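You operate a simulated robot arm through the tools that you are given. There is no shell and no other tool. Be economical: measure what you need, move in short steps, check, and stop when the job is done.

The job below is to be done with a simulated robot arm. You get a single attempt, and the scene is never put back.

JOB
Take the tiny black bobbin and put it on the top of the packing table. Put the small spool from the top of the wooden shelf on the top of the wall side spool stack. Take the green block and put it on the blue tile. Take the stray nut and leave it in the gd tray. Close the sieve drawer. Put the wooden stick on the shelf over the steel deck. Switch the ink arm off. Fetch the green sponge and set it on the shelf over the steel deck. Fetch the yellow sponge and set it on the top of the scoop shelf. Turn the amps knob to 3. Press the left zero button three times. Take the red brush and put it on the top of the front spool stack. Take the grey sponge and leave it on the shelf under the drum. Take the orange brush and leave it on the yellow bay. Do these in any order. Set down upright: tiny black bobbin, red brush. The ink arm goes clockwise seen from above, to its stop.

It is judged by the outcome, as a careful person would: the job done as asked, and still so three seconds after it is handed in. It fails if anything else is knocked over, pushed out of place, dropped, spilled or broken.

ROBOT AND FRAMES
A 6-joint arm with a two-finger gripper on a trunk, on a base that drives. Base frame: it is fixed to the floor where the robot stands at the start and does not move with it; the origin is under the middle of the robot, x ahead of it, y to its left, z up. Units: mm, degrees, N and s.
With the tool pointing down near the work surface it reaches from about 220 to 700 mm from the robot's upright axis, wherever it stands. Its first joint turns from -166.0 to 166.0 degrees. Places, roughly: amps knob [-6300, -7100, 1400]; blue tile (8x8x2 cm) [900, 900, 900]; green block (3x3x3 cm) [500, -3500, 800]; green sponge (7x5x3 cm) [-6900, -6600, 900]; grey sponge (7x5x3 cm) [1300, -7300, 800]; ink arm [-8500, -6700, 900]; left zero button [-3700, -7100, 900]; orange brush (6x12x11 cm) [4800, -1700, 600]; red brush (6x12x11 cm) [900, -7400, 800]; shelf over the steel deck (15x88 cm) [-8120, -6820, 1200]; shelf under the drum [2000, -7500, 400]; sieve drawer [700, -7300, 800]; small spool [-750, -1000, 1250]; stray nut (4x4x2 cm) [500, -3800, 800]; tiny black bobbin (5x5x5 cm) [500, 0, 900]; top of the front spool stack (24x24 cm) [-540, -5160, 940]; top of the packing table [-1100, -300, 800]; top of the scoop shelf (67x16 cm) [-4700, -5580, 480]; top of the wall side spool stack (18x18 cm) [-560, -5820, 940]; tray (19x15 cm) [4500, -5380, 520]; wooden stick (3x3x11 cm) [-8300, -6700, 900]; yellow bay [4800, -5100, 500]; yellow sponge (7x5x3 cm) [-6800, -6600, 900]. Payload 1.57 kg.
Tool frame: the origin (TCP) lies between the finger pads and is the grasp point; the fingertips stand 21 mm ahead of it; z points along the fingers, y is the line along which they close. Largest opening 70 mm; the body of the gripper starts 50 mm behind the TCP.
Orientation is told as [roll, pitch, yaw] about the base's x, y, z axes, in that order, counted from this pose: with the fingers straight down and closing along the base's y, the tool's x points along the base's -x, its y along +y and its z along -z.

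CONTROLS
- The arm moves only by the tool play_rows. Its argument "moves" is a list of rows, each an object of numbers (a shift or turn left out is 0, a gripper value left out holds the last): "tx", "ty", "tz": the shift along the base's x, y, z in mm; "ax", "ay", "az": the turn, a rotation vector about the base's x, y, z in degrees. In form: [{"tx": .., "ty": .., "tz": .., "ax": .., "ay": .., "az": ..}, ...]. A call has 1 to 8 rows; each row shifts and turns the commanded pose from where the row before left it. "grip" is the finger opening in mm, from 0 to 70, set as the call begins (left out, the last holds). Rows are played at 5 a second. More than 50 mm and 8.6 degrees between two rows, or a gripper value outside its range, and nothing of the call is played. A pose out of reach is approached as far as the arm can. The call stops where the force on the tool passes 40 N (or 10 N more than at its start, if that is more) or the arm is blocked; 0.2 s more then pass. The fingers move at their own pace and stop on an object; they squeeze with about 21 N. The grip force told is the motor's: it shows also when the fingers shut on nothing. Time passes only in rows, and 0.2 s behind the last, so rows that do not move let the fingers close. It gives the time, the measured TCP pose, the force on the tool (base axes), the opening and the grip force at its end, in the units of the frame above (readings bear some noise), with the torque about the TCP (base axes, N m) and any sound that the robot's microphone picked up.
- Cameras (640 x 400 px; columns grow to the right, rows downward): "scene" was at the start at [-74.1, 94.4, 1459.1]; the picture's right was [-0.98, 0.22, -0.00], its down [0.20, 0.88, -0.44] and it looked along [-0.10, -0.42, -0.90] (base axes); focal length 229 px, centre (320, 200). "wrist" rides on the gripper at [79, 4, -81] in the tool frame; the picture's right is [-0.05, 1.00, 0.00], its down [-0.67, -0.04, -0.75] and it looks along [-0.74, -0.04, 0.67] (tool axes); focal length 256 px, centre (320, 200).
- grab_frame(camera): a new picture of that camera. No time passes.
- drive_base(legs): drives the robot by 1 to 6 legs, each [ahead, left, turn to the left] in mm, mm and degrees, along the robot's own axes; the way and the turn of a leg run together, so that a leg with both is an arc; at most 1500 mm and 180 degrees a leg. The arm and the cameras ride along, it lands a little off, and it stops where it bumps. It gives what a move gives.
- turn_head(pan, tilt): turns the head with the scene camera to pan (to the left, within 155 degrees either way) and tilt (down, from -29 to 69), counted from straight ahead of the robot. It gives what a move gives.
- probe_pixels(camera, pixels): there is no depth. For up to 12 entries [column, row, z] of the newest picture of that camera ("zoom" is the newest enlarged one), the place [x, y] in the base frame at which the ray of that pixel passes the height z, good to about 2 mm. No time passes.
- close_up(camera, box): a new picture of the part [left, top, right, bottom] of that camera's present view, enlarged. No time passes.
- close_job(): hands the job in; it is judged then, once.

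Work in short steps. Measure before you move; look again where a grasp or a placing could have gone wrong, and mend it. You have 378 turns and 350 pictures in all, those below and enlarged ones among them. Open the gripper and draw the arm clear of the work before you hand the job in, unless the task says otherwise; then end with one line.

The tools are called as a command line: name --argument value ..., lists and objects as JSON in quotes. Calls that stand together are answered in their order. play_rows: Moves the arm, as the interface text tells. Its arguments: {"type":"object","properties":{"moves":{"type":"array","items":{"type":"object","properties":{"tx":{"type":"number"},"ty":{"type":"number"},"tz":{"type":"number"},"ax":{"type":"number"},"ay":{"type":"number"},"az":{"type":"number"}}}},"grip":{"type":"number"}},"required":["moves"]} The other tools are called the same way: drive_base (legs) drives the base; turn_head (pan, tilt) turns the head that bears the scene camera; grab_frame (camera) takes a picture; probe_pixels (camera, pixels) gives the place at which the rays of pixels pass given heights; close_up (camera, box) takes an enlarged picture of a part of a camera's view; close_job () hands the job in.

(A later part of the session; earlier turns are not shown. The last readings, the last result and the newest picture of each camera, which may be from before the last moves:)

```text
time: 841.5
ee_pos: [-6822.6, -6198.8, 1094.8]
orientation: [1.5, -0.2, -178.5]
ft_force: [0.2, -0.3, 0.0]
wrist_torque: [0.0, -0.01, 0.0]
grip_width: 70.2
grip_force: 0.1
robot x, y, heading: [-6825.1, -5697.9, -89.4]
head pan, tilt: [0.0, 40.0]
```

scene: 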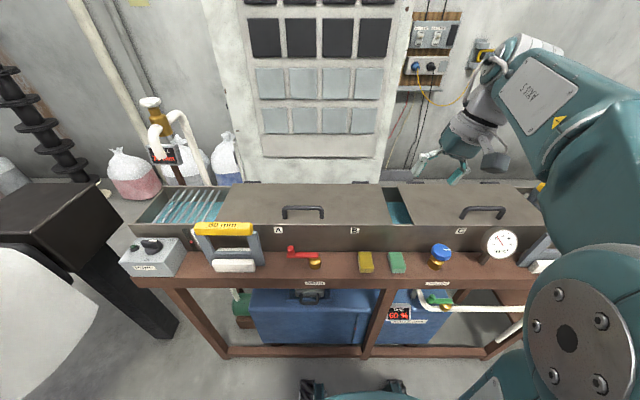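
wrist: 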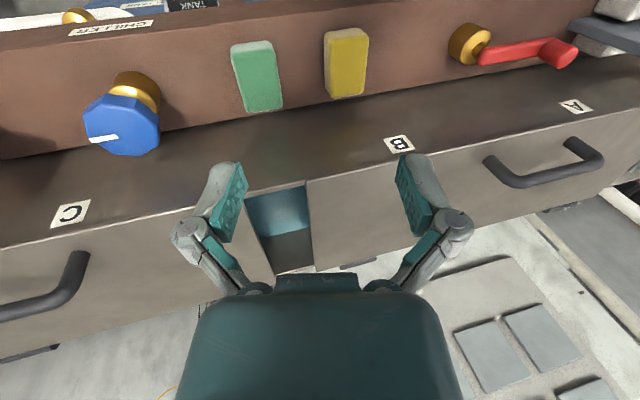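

Unwound: vertical tool again. Drive back in 400 and yaw +90 to close along x.

drive_base --legs '[[400, 0, -0.5]]'

play_rows --moves '[{"az": 8.4}, {"az": 8.4}, {"az": 8.4}, {"az": 8.4}, {"az": 8.4}, {"az": 8.4}, {"az": 8.4}, {"az": 8.4}]'

play_rows --moves '[{"az": 8.4}, {"az": 8.4}, {"az": 6}]'

grab_frame --camera "wrist"

```text
time: 844.1
ee_pos: [-6830.1, -6606.1, 1094.9]
orientation: [1.5, -0.1, -179.4]
ft_force: [0.6, -0.2, -0.8]
wrist_torque: [-0.01, 0.02, 0.0]
grip_width: 69.9
grip_force: 0.3
robot x, y, heading: [-6826.4, -6107.7, -90.5]
head pan, tilt: [0.0, 40.0]
```

```text
time: 845.9
ee_pos: [-6829.9, -6605.1, 1093.8]
orientation: [1.6, 0.0, -112.0]
ft_force: [0.3, 0.3, -0.2]
wrist_torque: [0.01, 0.0, -0.03]
grip_width: 70.2
grip_force: 0.0
robot x, y, heading: [-6824.8, -6107.8, -90.1]
head pan, tilt: [0.0, 40.0]
```

```text
time: 846.7
ee_pos: [-6830.8, -6606.2, 1094.0]
orientation: [1.6, -0.1, -89.3]
ft_force: [0.3, 0.2, -0.7]
wrist_torque: [-0.02, -0.03, -0.02]
grip_width: 70.0
grip_force: 0.0
robot x, y, heading: [-6829.2, -6110.9, -90.1]
head pan, tilt: [0.0, 40.0]
```

```text
116 pictures are left
```

wrist: 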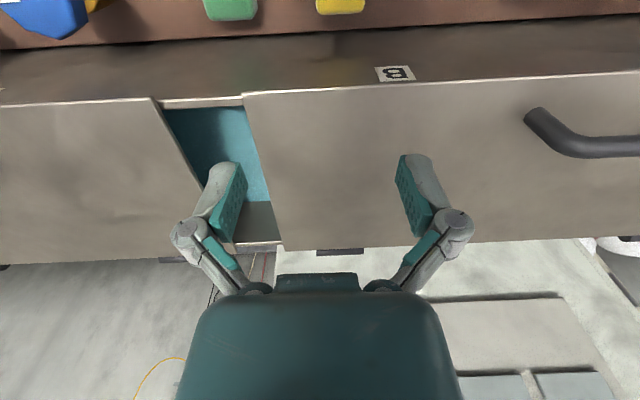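

Green sponge first (goes to the nearby shelf). Move back 50 mm in y and look.

play_rows --moves '[{"ty": 30, "tx": -30}, {"ty": 30, "tx": -30}, {"tx": -25}]'

grab_frame --camera "wrist"

```text
time: 847.5
ee_pos: [-6914.6, -6546.1, 1094.9]
orientation: [1.6, -0.1, -89.5]
ft_force: [0.9, 0.5, -0.8]
wrist_torque: [-0.02, -0.01, -0.03]
grip_width: 70.0
grip_force: 0.2
robot x, y, heading: [-6826.9, -6106.0, -90.3]
head pan, tilt: [0.0, 40.0]
```

```text
115 pictures are left
```

wrist: 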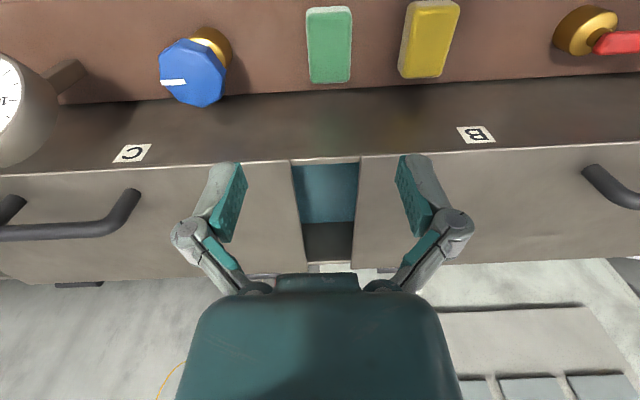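

Triangulate the green sponge with the scene camera.

turn_head --pan 0 --tilt 45

close_up --camera "scene" --box '[320, 200, 480, 300]'

probe_pixels --camera "wrist" --pixels '[[330, 45, 820], [330, 45, 850], [330, 45, 880], [309, 45, 850], [351, 45, 850], [330, 12, 850], [330, 80, 850]]'

```text
time: 848.1
ee_pos: [-6913.8, -6546.3, 1095.5]
orientation: [1.6, -0.1, -89.4]
ft_force: [0.0, -0.3, 0.2]
wrist_torque: [0.01, 0.02, 0.01]
grip_width: 70.1
grip_force: 0.1
robot x, y, heading: [-6824.9, -6107.2, -90.2]
head pan, tilt: [0.0, 45.0]
```

```text
4.00 times, centred on (400, 250) of scene
```

zoom: 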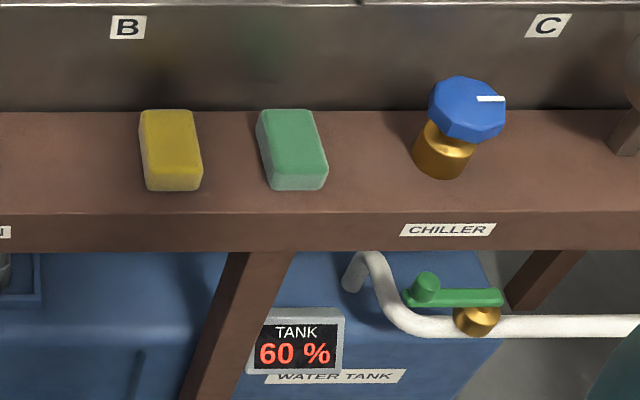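

```text
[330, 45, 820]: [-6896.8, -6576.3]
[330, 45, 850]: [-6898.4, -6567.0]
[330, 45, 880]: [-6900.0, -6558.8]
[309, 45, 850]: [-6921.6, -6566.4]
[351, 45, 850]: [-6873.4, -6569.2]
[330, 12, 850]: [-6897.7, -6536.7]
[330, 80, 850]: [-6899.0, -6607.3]
```

probe_pixels --camera "zoom" --pixels '[[292, 142, 820], [292, 142, 850], [292, 142, 870], [172, 140, 830]]'

```text
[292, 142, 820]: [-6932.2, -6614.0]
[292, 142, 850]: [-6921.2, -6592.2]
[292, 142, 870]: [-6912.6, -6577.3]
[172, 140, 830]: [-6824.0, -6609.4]
```

Sponge top z≈905, centre (-6901,-6552), ≈41 mm wide. The trough wall is right behind, so I tilt the tool 30° (fingers forward) and descend.

play_rows --moves '[{"ax": -7.5, "tx": 4}, {"ax": -7.5, "tx": 4}, {"ax": -7.5, "tx": 4}, {"ax": -7.5, "ty": 10}, {"tz": -45}, {"tz": -45}, {"tz": -40}]'

grab_frame --camera "wrist"

```text
time: 849.7
ee_pos: [-6904.3, -6536.5, 964.5]
orientation: [1.1, -30.2, -89.4]
ft_force: [0.0, 0.1, 0.7]
wrist_torque: [-0.01, 0.0, 0.01]
grip_width: 69.8
grip_force: 0.1
robot x, y, heading: [-6826.5, -6105.6, -90.4]
head pan, tilt: [0.0, 45.0]
```

```text
113 pictures are left
```

wrist: 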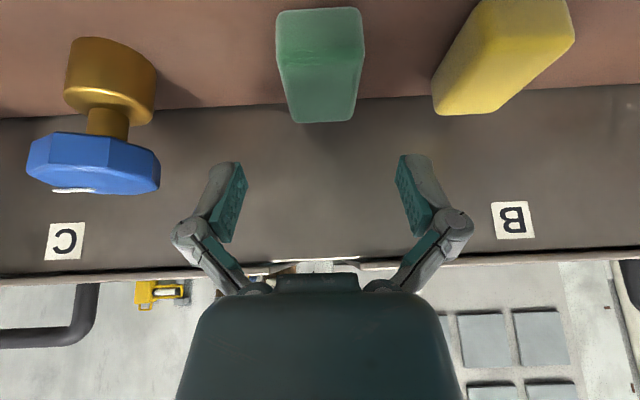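

probe_pixels --camera "wrist" --pixels '[[278, 15, 905], [363, 12, 905], [361, 72, 905], [284, 74, 905], [320, 120, 880], [320, 103, 880]]'

```text
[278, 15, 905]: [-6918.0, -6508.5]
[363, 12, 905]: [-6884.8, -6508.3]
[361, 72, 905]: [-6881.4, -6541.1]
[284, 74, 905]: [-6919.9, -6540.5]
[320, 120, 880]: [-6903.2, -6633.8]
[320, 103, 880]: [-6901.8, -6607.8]
```

Refined: top ≈912, plank ≈885, centre (-6901,-6552). Descend to TCP z≈911 and close.

play_rows --moves '[{"tx": 2, "ty": -5, "tz": -20}, {"ty": -5, "tz": -18}, {"ty": -5, "tz": -14}]'

play_rows --moves '[{}, {}, {}]' --grip 25

grab_frame --camera "wrist"

```text
time: 850.5
ee_pos: [-6901.4, -6550.9, 912.8]
orientation: [1.2, -30.1, -89.3]
ft_force: [0.1, -0.2, -0.2]
wrist_torque: [0.0, 0.0, 0.01]
grip_width: 70.0
grip_force: 0.2
robot x, y, heading: [-6825.4, -6109.1, -90.4]
head pan, tilt: [0.0, 45.0]
```

```text
time: 851.3
ee_pos: [-6900.6, -6552.5, 914.4]
orientation: [1.2, -30.3, -89.3]
ft_force: [-0.2, -3.3, 16.2]
wrist_torque: [-0.26, 0.11, -0.01]
grip_width: 41.3
grip_force: 20.6
robot x, y, heading: [-6826.3, -6110.1, -90.3]
head pan, tilt: [0.0, 45.0]
```

```text
112 pictures are left
```

wrist: 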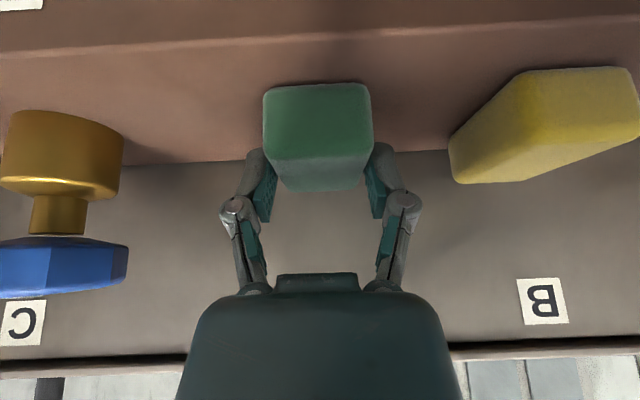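

Gripped. Lift to ~1250 and drive west (right) ~1270 to the shelf.

play_rows --moves '[{"tz": 30}, {"tz": 48}, {"tz": 48}, {"tz": 48, "ty": 10}, {"tz": 48, "ty": 10}, {"tz": 48, "ty": 10}, {"tz": 48, "ty": 10}]'

drive_base --legs '[[0, -1270, 0.4]]'

turn_head --pan 0 --tilt 25

grab_frame --camera "scene"

grab_frame --camera "wrist"

```text
time: 852.9
ee_pos: [-6899.5, -6511.4, 1230.0]
orientation: [1.2, -30.0, -89.4]
ft_force: [-0.1, -0.1, 0.5]
wrist_torque: [0.02, 0.02, -0.01]
grip_width: 41.1
grip_force: 20.9
robot x, y, heading: [-6828.2, -6108.4, -90.5]
head pan, tilt: [0.0, 45.0]
```

```text
time: 859.3
ee_pos: [-8146.9, -6522.5, 1230.1]
orientation: [1.2, -30.1, -87.9]
ft_force: [0.2, -0.3, -0.4]
wrist_torque: [0.02, -0.01, 0.0]
grip_width: 41.2
grip_force: 21.0
robot x, y, heading: [-8084.3, -6116.9, -88.8]
head pan, tilt: [0.0, 45.0]
```

```text
time: 860.1
ee_pos: [-8148.3, -6521.2, 1231.4]
orientation: [1.1, -30.0, -87.9]
ft_force: [-0.2, 0.2, -1.0]
wrist_torque: [0.0, 0.0, 0.02]
grip_width: 41.2
grip_force: 20.8
robot x, y, heading: [-8083.5, -6118.3, -89.1]
head pan, tilt: [0.0, 25.0]
```

```text
111 pictures are left
```

scene: 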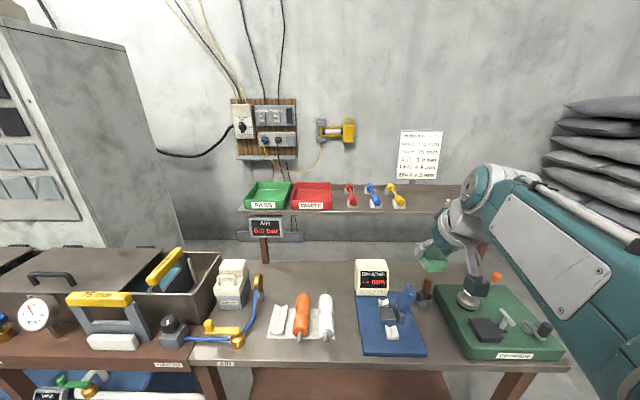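

```text
110 pictures are left
```

wrist: 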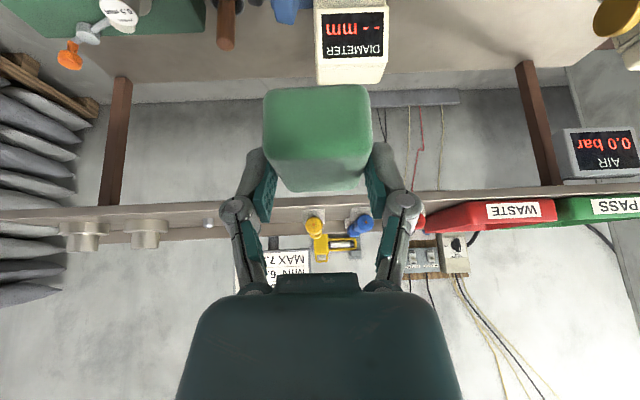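

Zoom the scene on the shelf and the right part of the deck.

close_up --camera "scene" --box '[230, 170, 480, 260]'

close_up --camera "scene" --box '[340, 230, 580, 380]'

probe_pixels --camera "scene" --pixels '[[345, 211, 1200], [345, 211, 1150], [405, 207, 1200], [440, 185, 1200], [238, 210, 1200]]'

probe_pixels --camera "wrist" --pixels '[[230, 205, 1150], [230, 205, 1180], [230, 205, 1200], [85, 240, 1180], [150, 235, 1180], [420, 200, 1180]]'

```text
2.56 times, centred on (355, 215) of scene
```

zoom: 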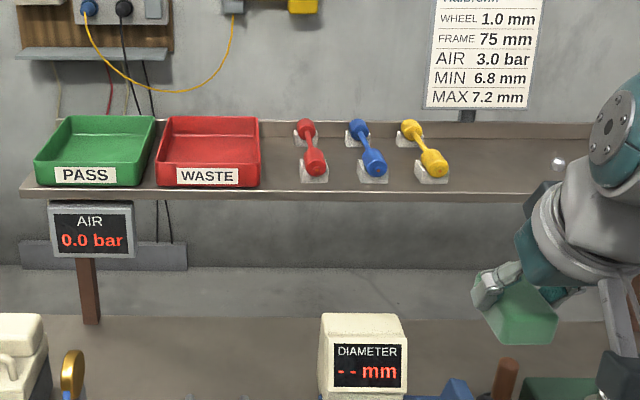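

```text
2.67 times, centred on (460, 305) of scene
```

zoom: 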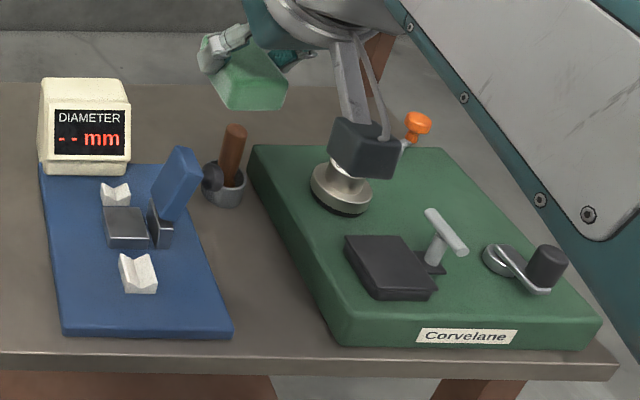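

```text
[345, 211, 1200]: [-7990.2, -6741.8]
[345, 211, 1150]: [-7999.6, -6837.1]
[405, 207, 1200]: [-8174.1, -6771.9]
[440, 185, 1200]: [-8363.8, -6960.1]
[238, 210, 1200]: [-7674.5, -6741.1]
```

```text
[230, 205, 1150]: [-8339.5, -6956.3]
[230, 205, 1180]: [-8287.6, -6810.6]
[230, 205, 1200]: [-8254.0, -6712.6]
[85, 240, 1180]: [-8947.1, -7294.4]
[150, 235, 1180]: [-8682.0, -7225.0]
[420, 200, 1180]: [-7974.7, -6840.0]
```

Stick: brown rod in a small cup on the deck; ink arm is on the Corvelane unit. Shelf top ≈1190, front edge y≈-6760; free stretch x≈-8170…-8310. Raise, drive 140 ahead, go over x≈-8225.

play_rows --moves '[{"tz": 45, "tx": -20}, {"tz": 45, "tx": -20}, {"tx": -37}]'

drive_base --legs '[[140, 0, -0.9]]'

grab_frame --camera "wrist"

grab_frame --camera "scene"

```text
time: 860.9
ee_pos: [-8227.7, -6520.4, 1321.6]
orientation: [1.2, -30.1, -87.9]
ft_force: [0.4, 0.2, -0.1]
wrist_torque: [0.02, -0.02, 0.03]
grip_width: 40.8
grip_force: 21.0
robot x, y, heading: [-8082.6, -6120.6, -88.9]
head pan, tilt: [0.0, 25.0]
```

```text
time: 862.2
ee_pos: [-8230.6, -6657.6, 1321.3]
orientation: [1.2, -30.0, -88.9]
ft_force: [-0.6, -0.6, -1.0]
wrist_torque: [-0.02, 0.01, 0.0]
grip_width: 41.0
grip_force: 21.0
robot x, y, heading: [-8085.6, -6255.6, -89.9]
head pan, tilt: [0.0, 25.0]
```

```text
107 pictures are left
```

wrist: 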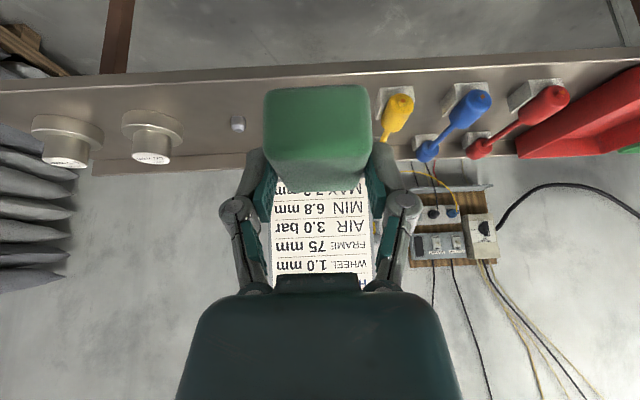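

```text
106 pictures are left
```

scene: 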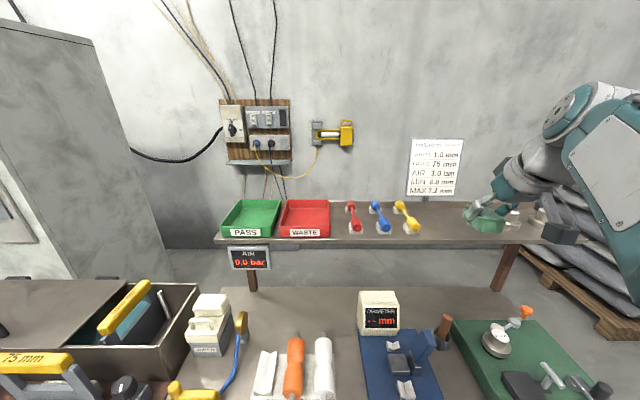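

Probe shelf edges and neighbours at z≈1195.

probe_pixels --camera "wrist" --pixels '[[250, 80, 1195], [250, 160, 1195], [383, 110, 1195], [238, 128, 1195], [238, 128, 1215], [150, 150, 1200], [440, 70, 1195]]'

probe_pixels --camera "scene" --pixels '[[440, 242, 1195], [440, 242, 1180], [440, 205, 1195], [512, 222, 1200], [540, 225, 1200], [422, 230, 1200]]'

```text
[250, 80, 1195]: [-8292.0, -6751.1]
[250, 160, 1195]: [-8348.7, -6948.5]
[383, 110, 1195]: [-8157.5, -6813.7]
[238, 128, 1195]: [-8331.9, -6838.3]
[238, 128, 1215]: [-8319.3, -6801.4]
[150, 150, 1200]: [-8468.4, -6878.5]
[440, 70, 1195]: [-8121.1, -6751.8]
```

```text
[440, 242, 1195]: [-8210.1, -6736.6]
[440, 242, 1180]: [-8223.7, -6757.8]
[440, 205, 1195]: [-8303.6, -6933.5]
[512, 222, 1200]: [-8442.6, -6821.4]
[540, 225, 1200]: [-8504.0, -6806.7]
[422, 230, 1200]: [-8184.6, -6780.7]
```

Place at (-8211,-6830). Move forward high, then lower.

play_rows --moves '[{"ty": -43, "tx": 5}, {"ty": -43, "tx": 5}, {"ty": -43, "tx": 5}, {"ty": -43, "tx": 5}, {"tz": -40}, {"tz": -35}, {"tz": -12}]'

grab_frame --camera "wrist"

```text
time: 863.8
ee_pos: [-8211.9, -6828.7, 1234.5]
orientation: [1.4, -30.1, -88.8]
ft_force: [0.5, 0.6, 0.6]
wrist_torque: [0.01, -0.01, 0.01]
grip_width: 41.0
grip_force: 21.2
robot x, y, heading: [-8080.4, -6255.6, -90.0]
head pan, tilt: [0.0, 25.0]
```

```text
105 pictures are left
```

wrist: 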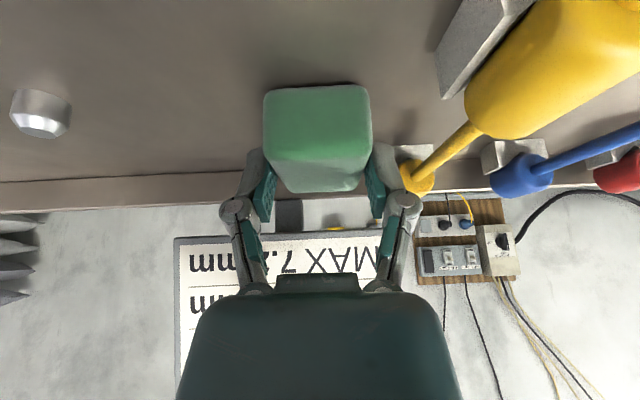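

Shift 14 mm away from the yellow handle and lower to contact.

play_rows --moves '[{"tx": -14}, {"tz": -8}, {"tz": -4}]'

play_rows --moves '[{"tz": -3}, {"tz": -2}]'

play_rows --moves '[{"tz": -3}, {"tz": -2}]'

play_rows --moves '[{"tz": -2}, {"tz": -2}]'

```text
time: 864.6
ee_pos: [-8225.7, -6826.7, 1224.2]
orientation: [1.1, -30.4, -88.9]
ft_force: [-0.4, -0.8, 24.8]
wrist_torque: [-0.26, 0.05, 0.02]
grip_width: 41.8
grip_force: 21.2
robot x, y, heading: [-8082.2, -6261.3, -89.9]
head pan, tilt: [0.0, 25.0]
```

```text
time: 865.2
ee_pos: [-8226.1, -6827.0, 1220.3]
orientation: [1.1, -30.4, -89.0]
ft_force: [-1.1, 1.9, 28.5]
wrist_torque: [-0.06, 0.38, -0.02]
grip_width: 41.3
grip_force: 21.1
robot x, y, heading: [-8083.2, -6259.1, -90.0]
head pan, tilt: [0.0, 25.0]
```

```text
time: 865.7
ee_pos: [-8227.2, -6828.2, 1218.9]
orientation: [0.9, -30.7, -88.9]
ft_force: [2.4, 3.7, 7.4]
wrist_torque: [0.09, 0.11, -0.11]
grip_width: 41.1
grip_force: 21.2
robot x, y, heading: [-8081.8, -6253.3, -90.0]
head pan, tilt: [0.0, 25.0]
stopped in row 2: the force on the tool passed its limit at 42 N (the readings are from after the stop); the commanded pose is now the measured one
```

```text
time: 866.3
ee_pos: [-8226.5, -6828.3, 1219.6]
orientation: [0.8, -31.6, -88.7]
ft_force: [-0.1, -6.6, 38.7]
wrist_torque: [0.04, 0.64, 0.1]
grip_width: 41.0
grip_force: 21.2
robot x, y, heading: [-8080.9, -6256.4, -90.1]
head pan, tilt: [0.0, 25.0]
```

In contact (shelf ≈1195). Ease up 4 mm, release to 54, retreat along the tool axis.

play_rows --moves '[{"tz": 4}, {}]'

play_rows --moves '[{}, {}, {}]' --grip 54

play_rows --moves '[{"tz": 15, "ty": 6}, {"tz": 25, "ty": 14}, {"tz": 35, "ty": 25}, {"tz": 30, "ty": 38}, {"ty": 45}, {"ty": 45}]'

grab_frame --camera "wrist"

```text
time: 866.9
ee_pos: [-8226.4, -6828.3, 1220.5]
orientation: [1.0, -30.9, -88.7]
ft_force: [2.4, -6.2, 24.6]
wrist_torque: [-0.34, 0.55, 0.18]
grip_width: 41.1
grip_force: 21.0
robot x, y, heading: [-8080.6, -6255.6, -90.0]
head pan, tilt: [0.0, 25.0]
```

```text
time: 867.7
ee_pos: [-8227.8, -6828.2, 1216.9]
orientation: [1.0, -30.3, -88.9]
ft_force: [0.5, -0.1, 2.1]
wrist_torque: [0.03, 0.03, -0.02]
grip_width: 54.4
grip_force: 0.2
robot x, y, heading: [-8077.7, -6257.7, -89.8]
head pan, tilt: [0.0, 25.0]
```

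```text
time: 869.1
ee_pos: [-8222.7, -6655.7, 1321.9]
orientation: [1.0, -30.7, -88.8]
ft_force: [-0.1, -0.6, -0.8]
wrist_torque: [0.02, 0.0, -0.01]
grip_width: 53.9
grip_force: 0.1
robot x, y, heading: [-8080.9, -6254.7, -90.2]
head pan, tilt: [0.0, 25.0]
```

```text
104 pictures are left
```

wrist: 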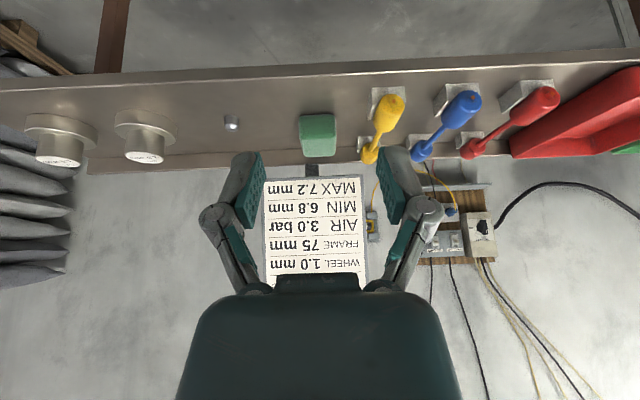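

Green sponge is on the shelf. Now study the stick and the ink arm: pull the arm aside and look down.

play_rows --moves '[{"ty": 48, "tx": 48}, {"ty": 30, "tx": 30}, {"tx": 45}]'

turn_head --pan -25 --tilt 45

grab_frame --camera "scene"

```text
refused: row 1 steps farther than a row can; nothing moved
```

```text
time: 870.0
ee_pos: [-8225.0, -6657.1, 1321.5]
orientation: [1.0, -30.7, -88.8]
ft_force: [-1.1, -1.0, 0.4]
wrist_torque: [-0.01, 0.0, 0.01]
grip_width: 54.0
grip_force: 0.1
robot x, y, heading: [-8078.8, -6258.3, -89.7]
head pan, tilt: [-25.0, 45.0]
```

```text
103 pictures are left
```

scene: 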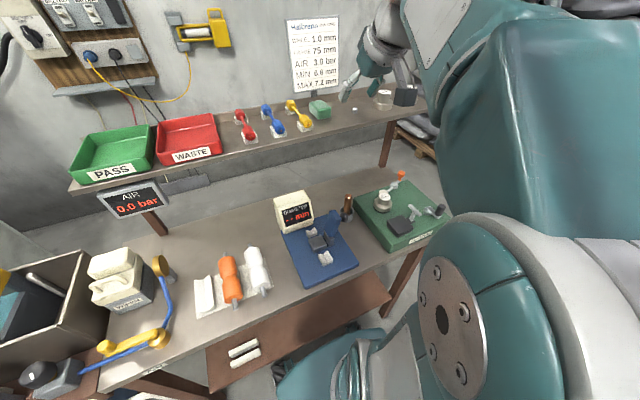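

Zoom on the Corvelane unit and the stick.

close_up --camera "scene" --box '[320, 160, 460, 260]'

probe_pixels --camera "zoom" --pixels '[[125, 250, 880], [125, 165, 930], [540, 220, 930], [400, 50, 930], [425, 225, 920]]'

```text
4.00 times, centred on (390, 210) of scene
```

zoom: 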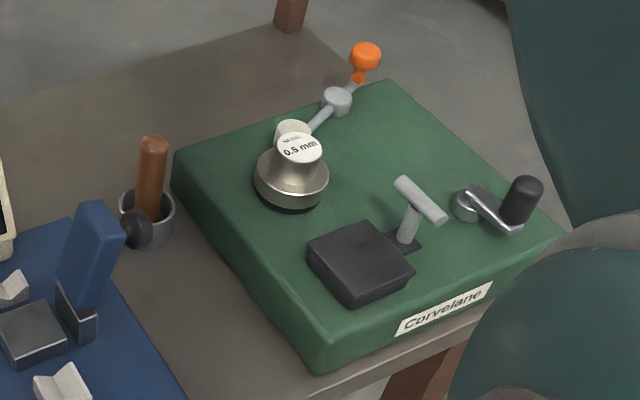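

```text
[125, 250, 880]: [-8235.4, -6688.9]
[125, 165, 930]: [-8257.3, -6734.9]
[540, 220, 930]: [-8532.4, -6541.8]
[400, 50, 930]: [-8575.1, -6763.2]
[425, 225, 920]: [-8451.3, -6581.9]
```

The ink arm is likely the grey arm with the orange knob (≈(-8540,-6740)). I drive right 350 mm and look from above with the wrist camera.

drive_base --legs '[[-60, -360, 0]]'

play_rows --moves '[{"tx": 20, "tz": -45}, {"tx": 20, "tz": -45}, {"tx": 20, "tz": -45}, {"tx": 20, "tz": -45}]'

grab_frame --camera "wrist"

turn_head --pan -10 --tilt 45

grab_frame --camera "scene"

```text
time: 872.3
ee_pos: [-8581.4, -6595.0, 1321.6]
orientation: [0.9, -30.7, -88.8]
ft_force: [0.3, 0.1, 0.7]
wrist_torque: [0.01, 0.07, -0.01]
grip_width: 54.2
grip_force: 0.1
robot x, y, heading: [-8444.3, -6194.4, -89.8]
head pan, tilt: [-25.0, 45.0]
```

```text
time: 873.3
ee_pos: [-8500.8, -6596.6, 1140.1]
orientation: [1.0, -30.9, -88.8]
ft_force: [-0.3, 0.7, -0.2]
wrist_torque: [0.01, -0.02, 0.0]
grip_width: 53.8
grip_force: 0.0
robot x, y, heading: [-8443.6, -6195.8, -89.6]
head pan, tilt: [-25.0, 45.0]
```

```text
101 pictures are left
```

wrist: 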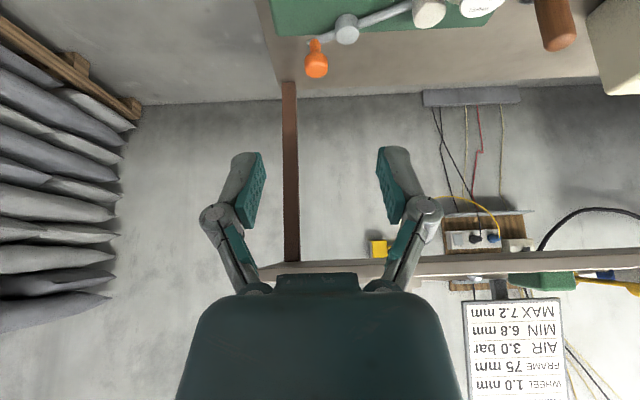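

```text
time: 874.1
ee_pos: [-8501.4, -6595.7, 1142.1]
orientation: [0.9, -30.6, -88.8]
ft_force: [0.0, -0.1, 0.0]
wrist_torque: [-0.02, -0.03, -0.04]
grip_width: 54.0
grip_force: 0.2
robot x, y, heading: [-8441.9, -6193.1, -89.9]
head pan, tilt: [-10.0, 45.0]
```

```text
100 pictures are left
```

scene: 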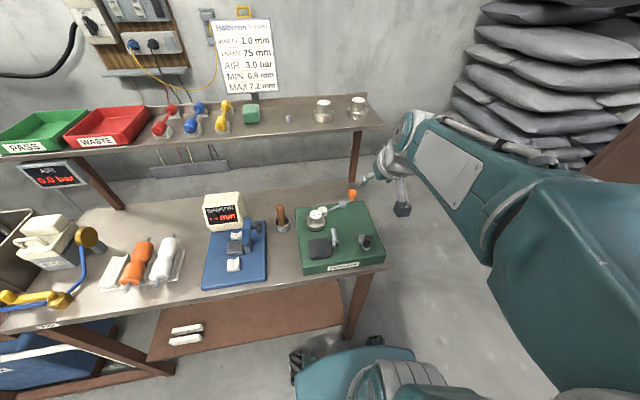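

close_up --camera "scene" --box '[265, 180, 395, 280]'

play_rows --moves '[{"ty": 45}, {"ty": 45, "ax": 7}, {"ax": 7}, {"ax": 7}, {"ax": 7}]'

grab_frame --camera "wrist"

```text
4.00 times, centred on (330, 230) of scene
```

zoom: 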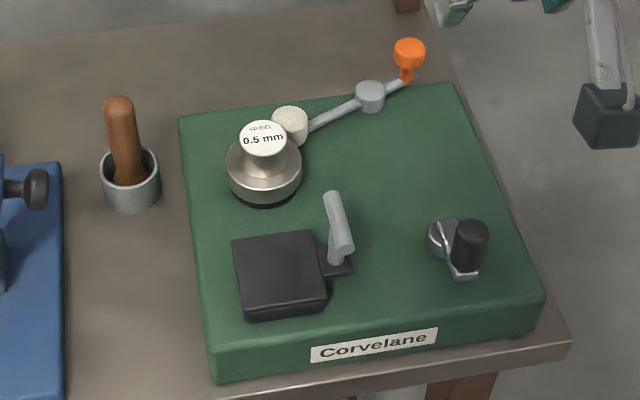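

```text
time: 875.3
ee_pos: [-8503.0, -6503.0, 1142.1]
orientation: [1.5, -2.6, -88.9]
ft_force: [-0.3, 0.8, -0.5]
wrist_torque: [-0.02, 0.01, 0.02]
grip_width: 53.9
grip_force: 0.1
robot x, y, heading: [-8440.4, -6189.3, -89.9]
head pan, tilt: [-10.0, 45.0]
```

```text
98 pictures are left
```

wrist: 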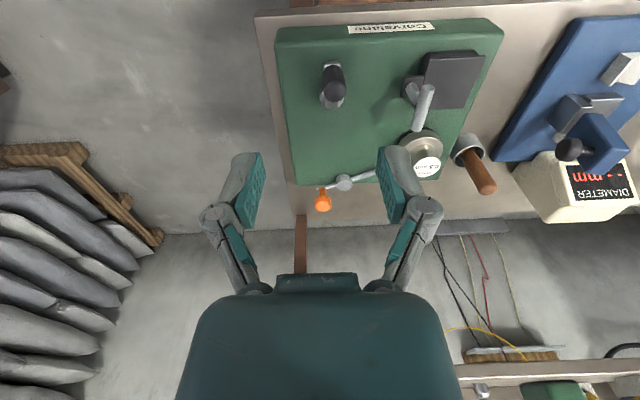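

The ink arm: pivot post (zoom (370,97)), roller at one end against the wheel, orange knob at the other. Clockwise from above moves the knob toward me (+y). Probe pivot and knob in both views.

probe_pixels --camera "wrist" --pixels '[[323, 203, 920], [323, 203, 940], [323, 203, 960], [344, 183, 900], [344, 183, 920], [344, 183, 940]]'

probe_pixels --camera "zoom" --pixels '[[409, 50, 920], [409, 50, 940], [409, 50, 960], [370, 92, 900], [370, 92, 920], [370, 92, 940], [120, 105, 940], [120, 105, 960], [131, 185, 880]]'

close_up --camera "wrist" --box '[260, 120, 500, 250]'

```text
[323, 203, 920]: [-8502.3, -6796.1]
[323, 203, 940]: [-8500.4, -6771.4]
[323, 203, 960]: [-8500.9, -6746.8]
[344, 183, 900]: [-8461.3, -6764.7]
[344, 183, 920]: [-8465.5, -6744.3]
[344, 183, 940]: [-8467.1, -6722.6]
```

```text
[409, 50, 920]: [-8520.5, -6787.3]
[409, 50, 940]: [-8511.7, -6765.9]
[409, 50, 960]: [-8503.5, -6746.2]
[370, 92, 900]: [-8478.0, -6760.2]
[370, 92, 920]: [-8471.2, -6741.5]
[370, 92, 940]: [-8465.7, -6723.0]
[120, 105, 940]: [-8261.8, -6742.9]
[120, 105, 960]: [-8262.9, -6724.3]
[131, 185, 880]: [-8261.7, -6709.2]
```

```text
2.67 times, centred on (380, 185) of wrist
```

zoom: 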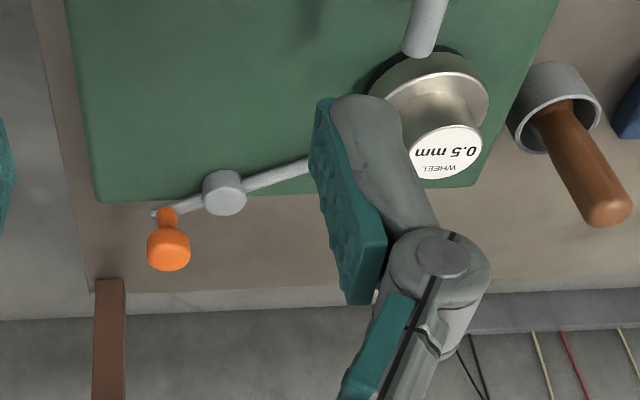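

Knob top ≈(-8501,-6747,960); pivot ≈(-8466,-6723,940). I tilt 30° forward again and approach the knob to pinch it.

play_rows --moves '[{"ax": -7, "tz": -25, "ty": -20}, {"ax": -7, "tz": -25, "ty": -20}, {"ax": -7, "tz": -20, "ty": -20}, {"ax": -7, "tz": -10, "ty": -30}, {"ty": -45}, {"ty": -45}, {"ty": -40, "tz": -5}]' --grip 40

grab_frame --camera "wrist"

```text
time: 876.9
ee_pos: [-8502.2, -6727.7, 1059.1]
orientation: [1.0, -30.7, -88.8]
ft_force: [-0.4, 0.3, 0.3]
wrist_torque: [-0.01, 0.02, -0.06]
grip_width: 39.8
grip_force: 0.1
robot x, y, heading: [-8438.0, -6193.9, -90.0]
head pan, tilt: [-10.0, 45.0]
```

```text
96 pictures are left
```

wrist: 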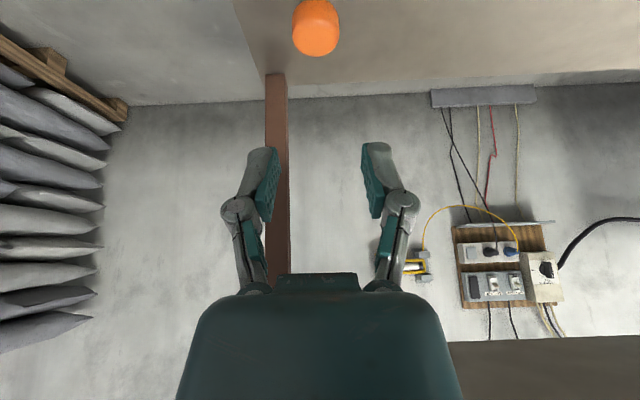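

probe_pixels --camera "wrist" --pixels '[[317, 42, 955], [317, 42, 962], [317, 42, 970]]'

play_rows --moves '[{"tz": -35, "ty": -5}, {"tz": -25, "ty": -5}]'

grab_frame --camera "wrist"

```text
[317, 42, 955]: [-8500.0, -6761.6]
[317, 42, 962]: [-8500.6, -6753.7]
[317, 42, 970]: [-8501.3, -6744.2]
```

```text
time: 877.5
ee_pos: [-8503.0, -6735.0, 996.6]
orientation: [1.0, -30.7, -88.7]
ft_force: [-0.6, -0.2, -0.5]
wrist_torque: [-0.03, -0.01, -0.02]
grip_width: 39.8
grip_force: 0.0
robot x, y, heading: [-8439.3, -6195.5, -90.2]
head pan, tilt: [-10.0, 45.0]
```

```text
95 pictures are left
```

wrist: 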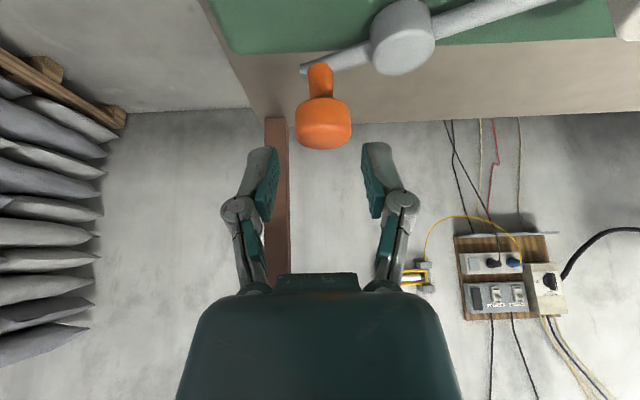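

Knob between the fingers. Descend to z≈960 and close gently.

play_rows --moves '[{"tz": -18, "ty": -6, "tx": 1}, {"tz": -17, "ty": -6}]'

grab_frame --camera "wrist"

play_rows --moves '[{}, {}, {}]' --grip 10

```text
time: 878.1
ee_pos: [-8501.0, -6746.9, 961.4]
orientation: [0.9, -30.7, -88.7]
ft_force: [0.5, 0.9, 0.1]
wrist_torque: [0.02, -0.03, -0.01]
grip_width: 40.0
grip_force: 0.1
robot x, y, heading: [-8440.4, -6195.2, -89.9]
head pan, tilt: [-10.0, 45.0]
```

```text
94 pictures are left
```

wrist: 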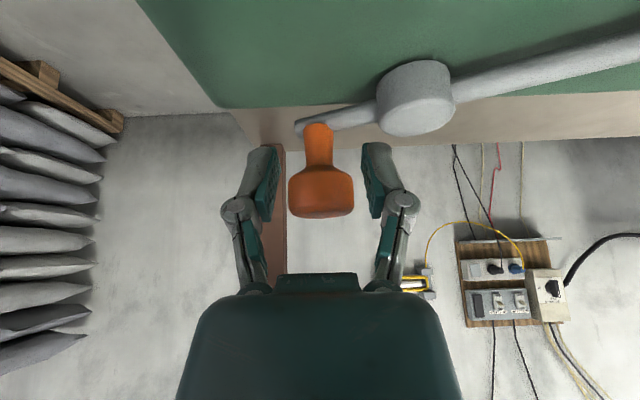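

```text
time: 878.9
ee_pos: [-8501.3, -6746.1, 961.0]
orientation: [0.9, -30.8, -88.8]
ft_force: [2.7, 1.8, 5.2]
wrist_torque: [0.0, -0.07, 0.04]
grip_width: 24.5
grip_force: 32.4
robot x, y, heading: [-8441.5, -6198.8, -89.9]
head pan, tilt: [-10.0, 45.0]
```

Knob gripped. Move along the arc (clockwise), 30° first.

play_rows --moves '[{"tx": -3.7, "ty": 6.4}, {"tx": -2.5, "ty": 7}, {"tx": -1.2, "ty": 7.3}]'

grab_frame --camera "wrist"

close_up --camera "scene" --box '[265, 180, 395, 280]'

```text
time: 879.7
ee_pos: [-8505.2, -6728.1, 961.0]
orientation: [0.9, -30.6, -88.6]
ft_force: [32.0, -13.0, -0.7]
wrist_torque: [0.06, 0.11, -0.35]
grip_width: 29.4
grip_force: 14.1
robot x, y, heading: [-8439.3, -6197.4, -90.0]
head pan, tilt: [-10.0, 45.0]
```

```text
93 pictures are left
```

wrist: 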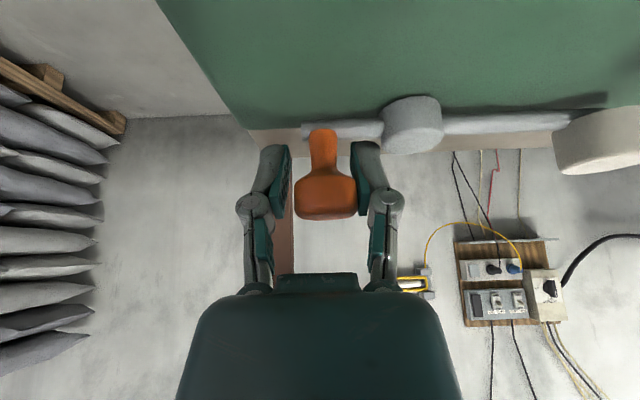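

```text
4.00 times, centred on (330, 230) of scene
```

zoom: 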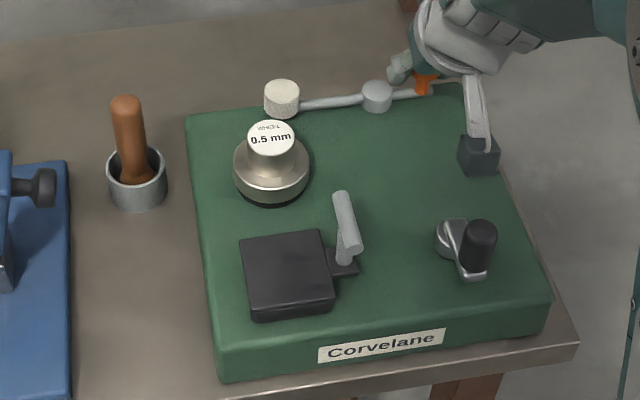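

The arm turns (roller leaving the wheel). My radius was a bit large (side force); compensate +4 mm in x and continue.

play_rows --moves '[{"tx": 4, "ty": 3}, {"tx": 1, "ty": 6}, {"tx": 1.6, "ty": 6}]'

grab_frame --camera "wrist"

close_up --camera "scene" --box '[265, 180, 395, 280]'

```text
time: 880.3
ee_pos: [-8504.1, -6721.5, 962.9]
orientation: [1.0, -31.2, -88.8]
ft_force: [22.3, -14.9, -7.1]
wrist_torque: [-0.06, 0.1, -0.23]
grip_width: 24.9
grip_force: 11.2
robot x, y, heading: [-8438.6, -6196.0, -89.8]
head pan, tilt: [-10.0, 45.0]
stopped in row 3: the force on the tool passed its limit at 53 N (the readings are from after the stop); the commanded pose is now the measured one
```

```text
91 pictures are left
```

wrist: 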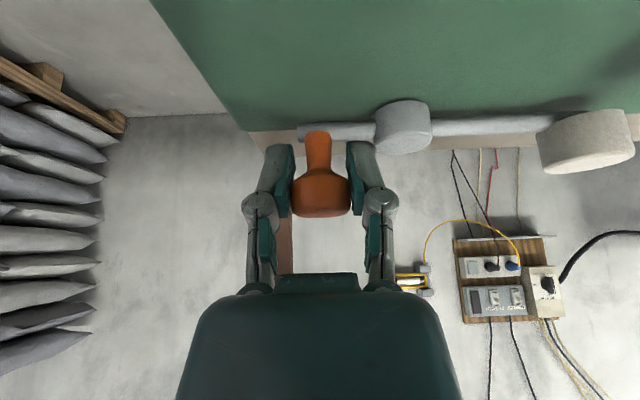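

```text
4.00 times, centred on (330, 230) of scene
```

zoom: 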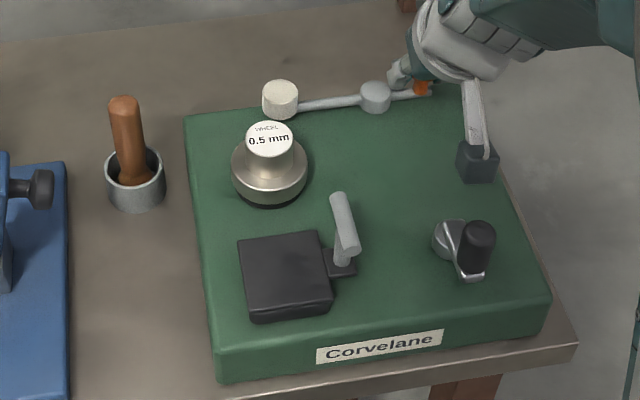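

Is it the stop or friction? I release and push the knob from behind with closed fingers to make sure.

play_rows --moves '[{}, {}, {"tz": 25}, {"tz": 25}]' --grip 44

play_rows --moves '[{"ty": -22}, {"ty": -22}, {}]' --grip 0

grab_frame --camera "wrist"

close_up --camera "scene" --box '[265, 180, 395, 280]'

```text
time: 881.3
ee_pos: [-8507.1, -6722.0, 1011.7]
orientation: [1.1, -31.1, -89.0]
ft_force: [0.7, -1.3, 0.7]
wrist_torque: [-0.02, -0.02, 0.01]
grip_width: 44.1
grip_force: 0.2
robot x, y, heading: [-8442.5, -6195.7, -89.9]
head pan, tilt: [-10.0, 45.0]
```

```text
time: 882.1
ee_pos: [-8507.5, -6766.2, 1012.4]
orientation: [1.0, -31.1, -89.0]
ft_force: [0.1, 0.4, -0.4]
wrist_torque: [0.01, 0.02, 0.01]
grip_width: 0.0
grip_force: 20.8
robot x, y, heading: [-8442.6, -6196.3, -89.9]
head pan, tilt: [-10.0, 45.0]
```

```text
89 pictures are left
```

wrist: 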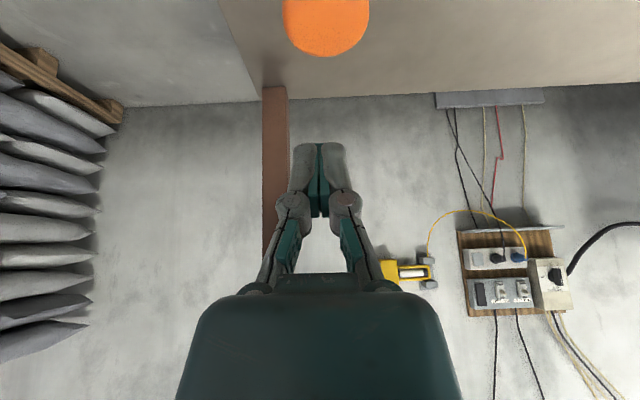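

```text
4.00 times, centred on (330, 230) of scene
```

zoom: 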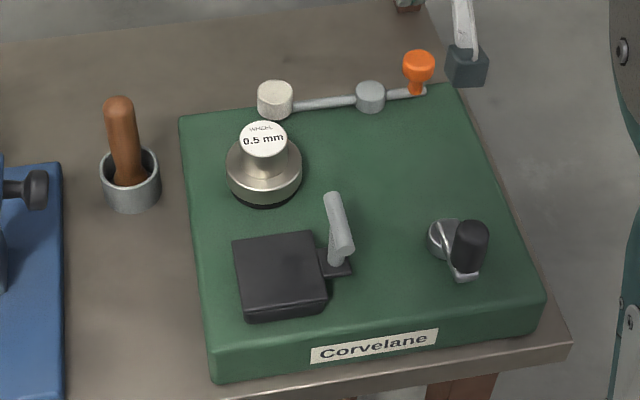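

Base unmoved. Probe the knob, then lower behind it.

probe_pixels --camera "wrist" --pixels '[[327, 25, 962]]'

play_rows --moves '[{"tz": -20, "tx": 2}, {"tz": -20}, {"tz": -10}]'

grab_frame --camera "wrist"

```text
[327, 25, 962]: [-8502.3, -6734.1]
```

```text
time: 882.9
ee_pos: [-8507.0, -6764.2, 961.7]
orientation: [1.0, -31.2, -88.9]
ft_force: [0.3, 0.3, 0.6]
wrist_torque: [-0.01, 0.01, 0.0]
grip_width: 0.1
grip_force: 20.7
robot x, y, heading: [-8442.8, -6194.7, -89.8]
head pan, tilt: [-10.0, 45.0]
```

```text
87 pictures are left
```

wrist: 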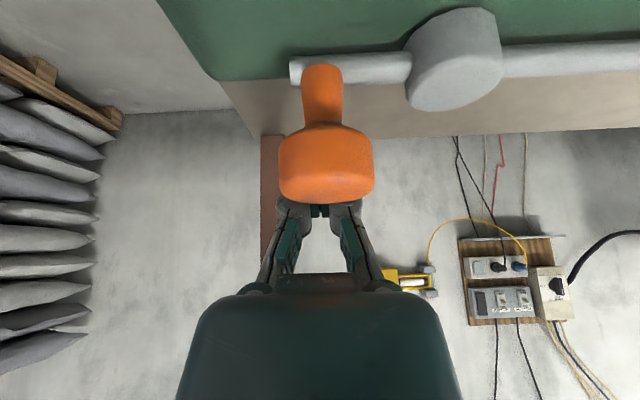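

Fingers are behind the knob. Push toward +y in 3 mm rows.

play_rows --moves '[{"ty": 4}, {"ty": 4}, {"ty": 4}, {"ty": 3}, {"ty": 3}, {"ty": 3}]'

play_rows --moves '[{"ty": 3}, {"ty": 3}, {"ty": 3}, {"ty": 3}]'

close_up --camera "scene" --box '[265, 180, 395, 280]'

```text
time: 884.4
ee_pos: [-8506.5, -6747.4, 966.8]
orientation: [0.7, -31.9, -88.9]
ft_force: [1.1, -23.7, -6.5]
wrist_torque: [0.1, 0.01, -0.05]
grip_width: 0.1
grip_force: 21.0
robot x, y, heading: [-8442.4, -6195.7, -90.0]
head pan, tilt: [-10.0, 45.0]
stopped in row 6: the force on the tool passed its limit at 42 N (the readings are from after the stop); the commanded pose is now the measured one
```

```text
time: 884.8
ee_pos: [-8505.4, -6745.5, 968.6]
orientation: [0.8, -32.4, -89.0]
ft_force: [0.2, -12.8, 4.9]
wrist_torque: [0.16, -0.13, 0.04]
grip_width: 0.2
grip_force: 21.1
robot x, y, heading: [-8438.6, -6198.7, -89.7]
head pan, tilt: [-10.0, 45.0]
stopped in row 1: the force on the tool passed its limit at 46 N (the readings are from after the stop); the commanded pose is now the measured one
```

```text
4.00 times, centred on (330, 230) of scene
```

zoom: 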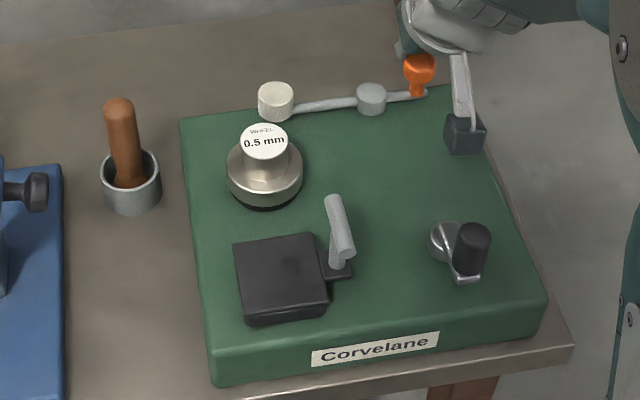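

It is at its stop. Back off, rise, and go for the stick.

play_rows --moves '[{"ty": -12}, {"tz": 30}, {"tz": 40}, {"tz": 20, "ty": 40}, {"ty": 45}, {"ty": 45}, {"tx": 40, "ty": 20}, {"tx": 40, "ty": 20}]' --grip 0

play_rows --moves '[{"tx": 45}, {"tx": 45}, {"tx": 45, "ty": 10}, {"tx": 25, "ax": 8}, {"ax": 8}, {"ax": 8}, {"ax": 7}]' --grip 60

grab_frame --camera "wrist"

```text
time: 886.6
ee_pos: [-8424.7, -6585.2, 1056.9]
orientation: [0.7, -32.1, -89.0]
ft_force: [0.8, -0.2, 0.4]
wrist_torque: [0.01, 0.02, 0.02]
grip_width: 0.0
grip_force: 21.2
robot x, y, heading: [-8438.8, -6195.1, -89.8]
head pan, tilt: [-10.0, 45.0]
```

```text
time: 888.2
ee_pos: [-8263.9, -6577.2, 1059.3]
orientation: [1.2, -1.1, -89.1]
ft_force: [0.1, -0.8, 0.4]
wrist_torque: [-0.02, -0.01, -0.01]
grip_width: 60.0
grip_force: 0.0
robot x, y, heading: [-8440.9, -6196.1, -90.0]
head pan, tilt: [-10.0, 45.0]
```

```text
85 pictures are left
```

wrist: 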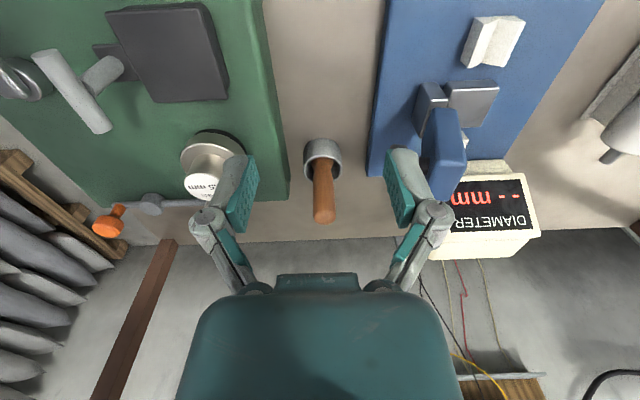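

probe_pixels --camera "wrist" --pixels '[[323, 213, 940], [323, 213, 960], [323, 213, 980], [320, 160, 890], [320, 160, 910], [320, 145, 900]]'

close_up --camera "scene" --box '[265, 180, 345, 240]'

probe_pixels --camera "zoom" --pixels '[[98, 155, 940], [98, 155, 960], [98, 155, 980], [130, 310, 880], [108, 240, 900]]'

```text
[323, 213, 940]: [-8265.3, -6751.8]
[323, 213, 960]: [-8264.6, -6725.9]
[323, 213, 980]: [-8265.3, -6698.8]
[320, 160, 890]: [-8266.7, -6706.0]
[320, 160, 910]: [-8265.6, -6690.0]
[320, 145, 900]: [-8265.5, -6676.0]
```

```text
6.67 times, centred on (305, 210) of scene
```

zoom: 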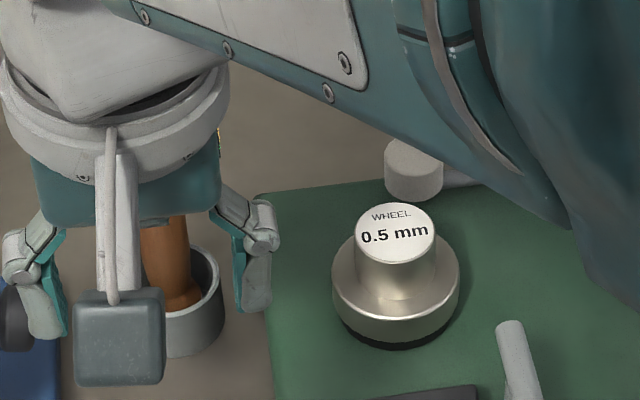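

```text
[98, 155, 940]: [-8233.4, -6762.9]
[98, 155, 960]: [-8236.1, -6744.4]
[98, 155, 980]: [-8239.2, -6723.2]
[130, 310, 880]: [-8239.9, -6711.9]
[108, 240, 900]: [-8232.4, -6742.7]
```

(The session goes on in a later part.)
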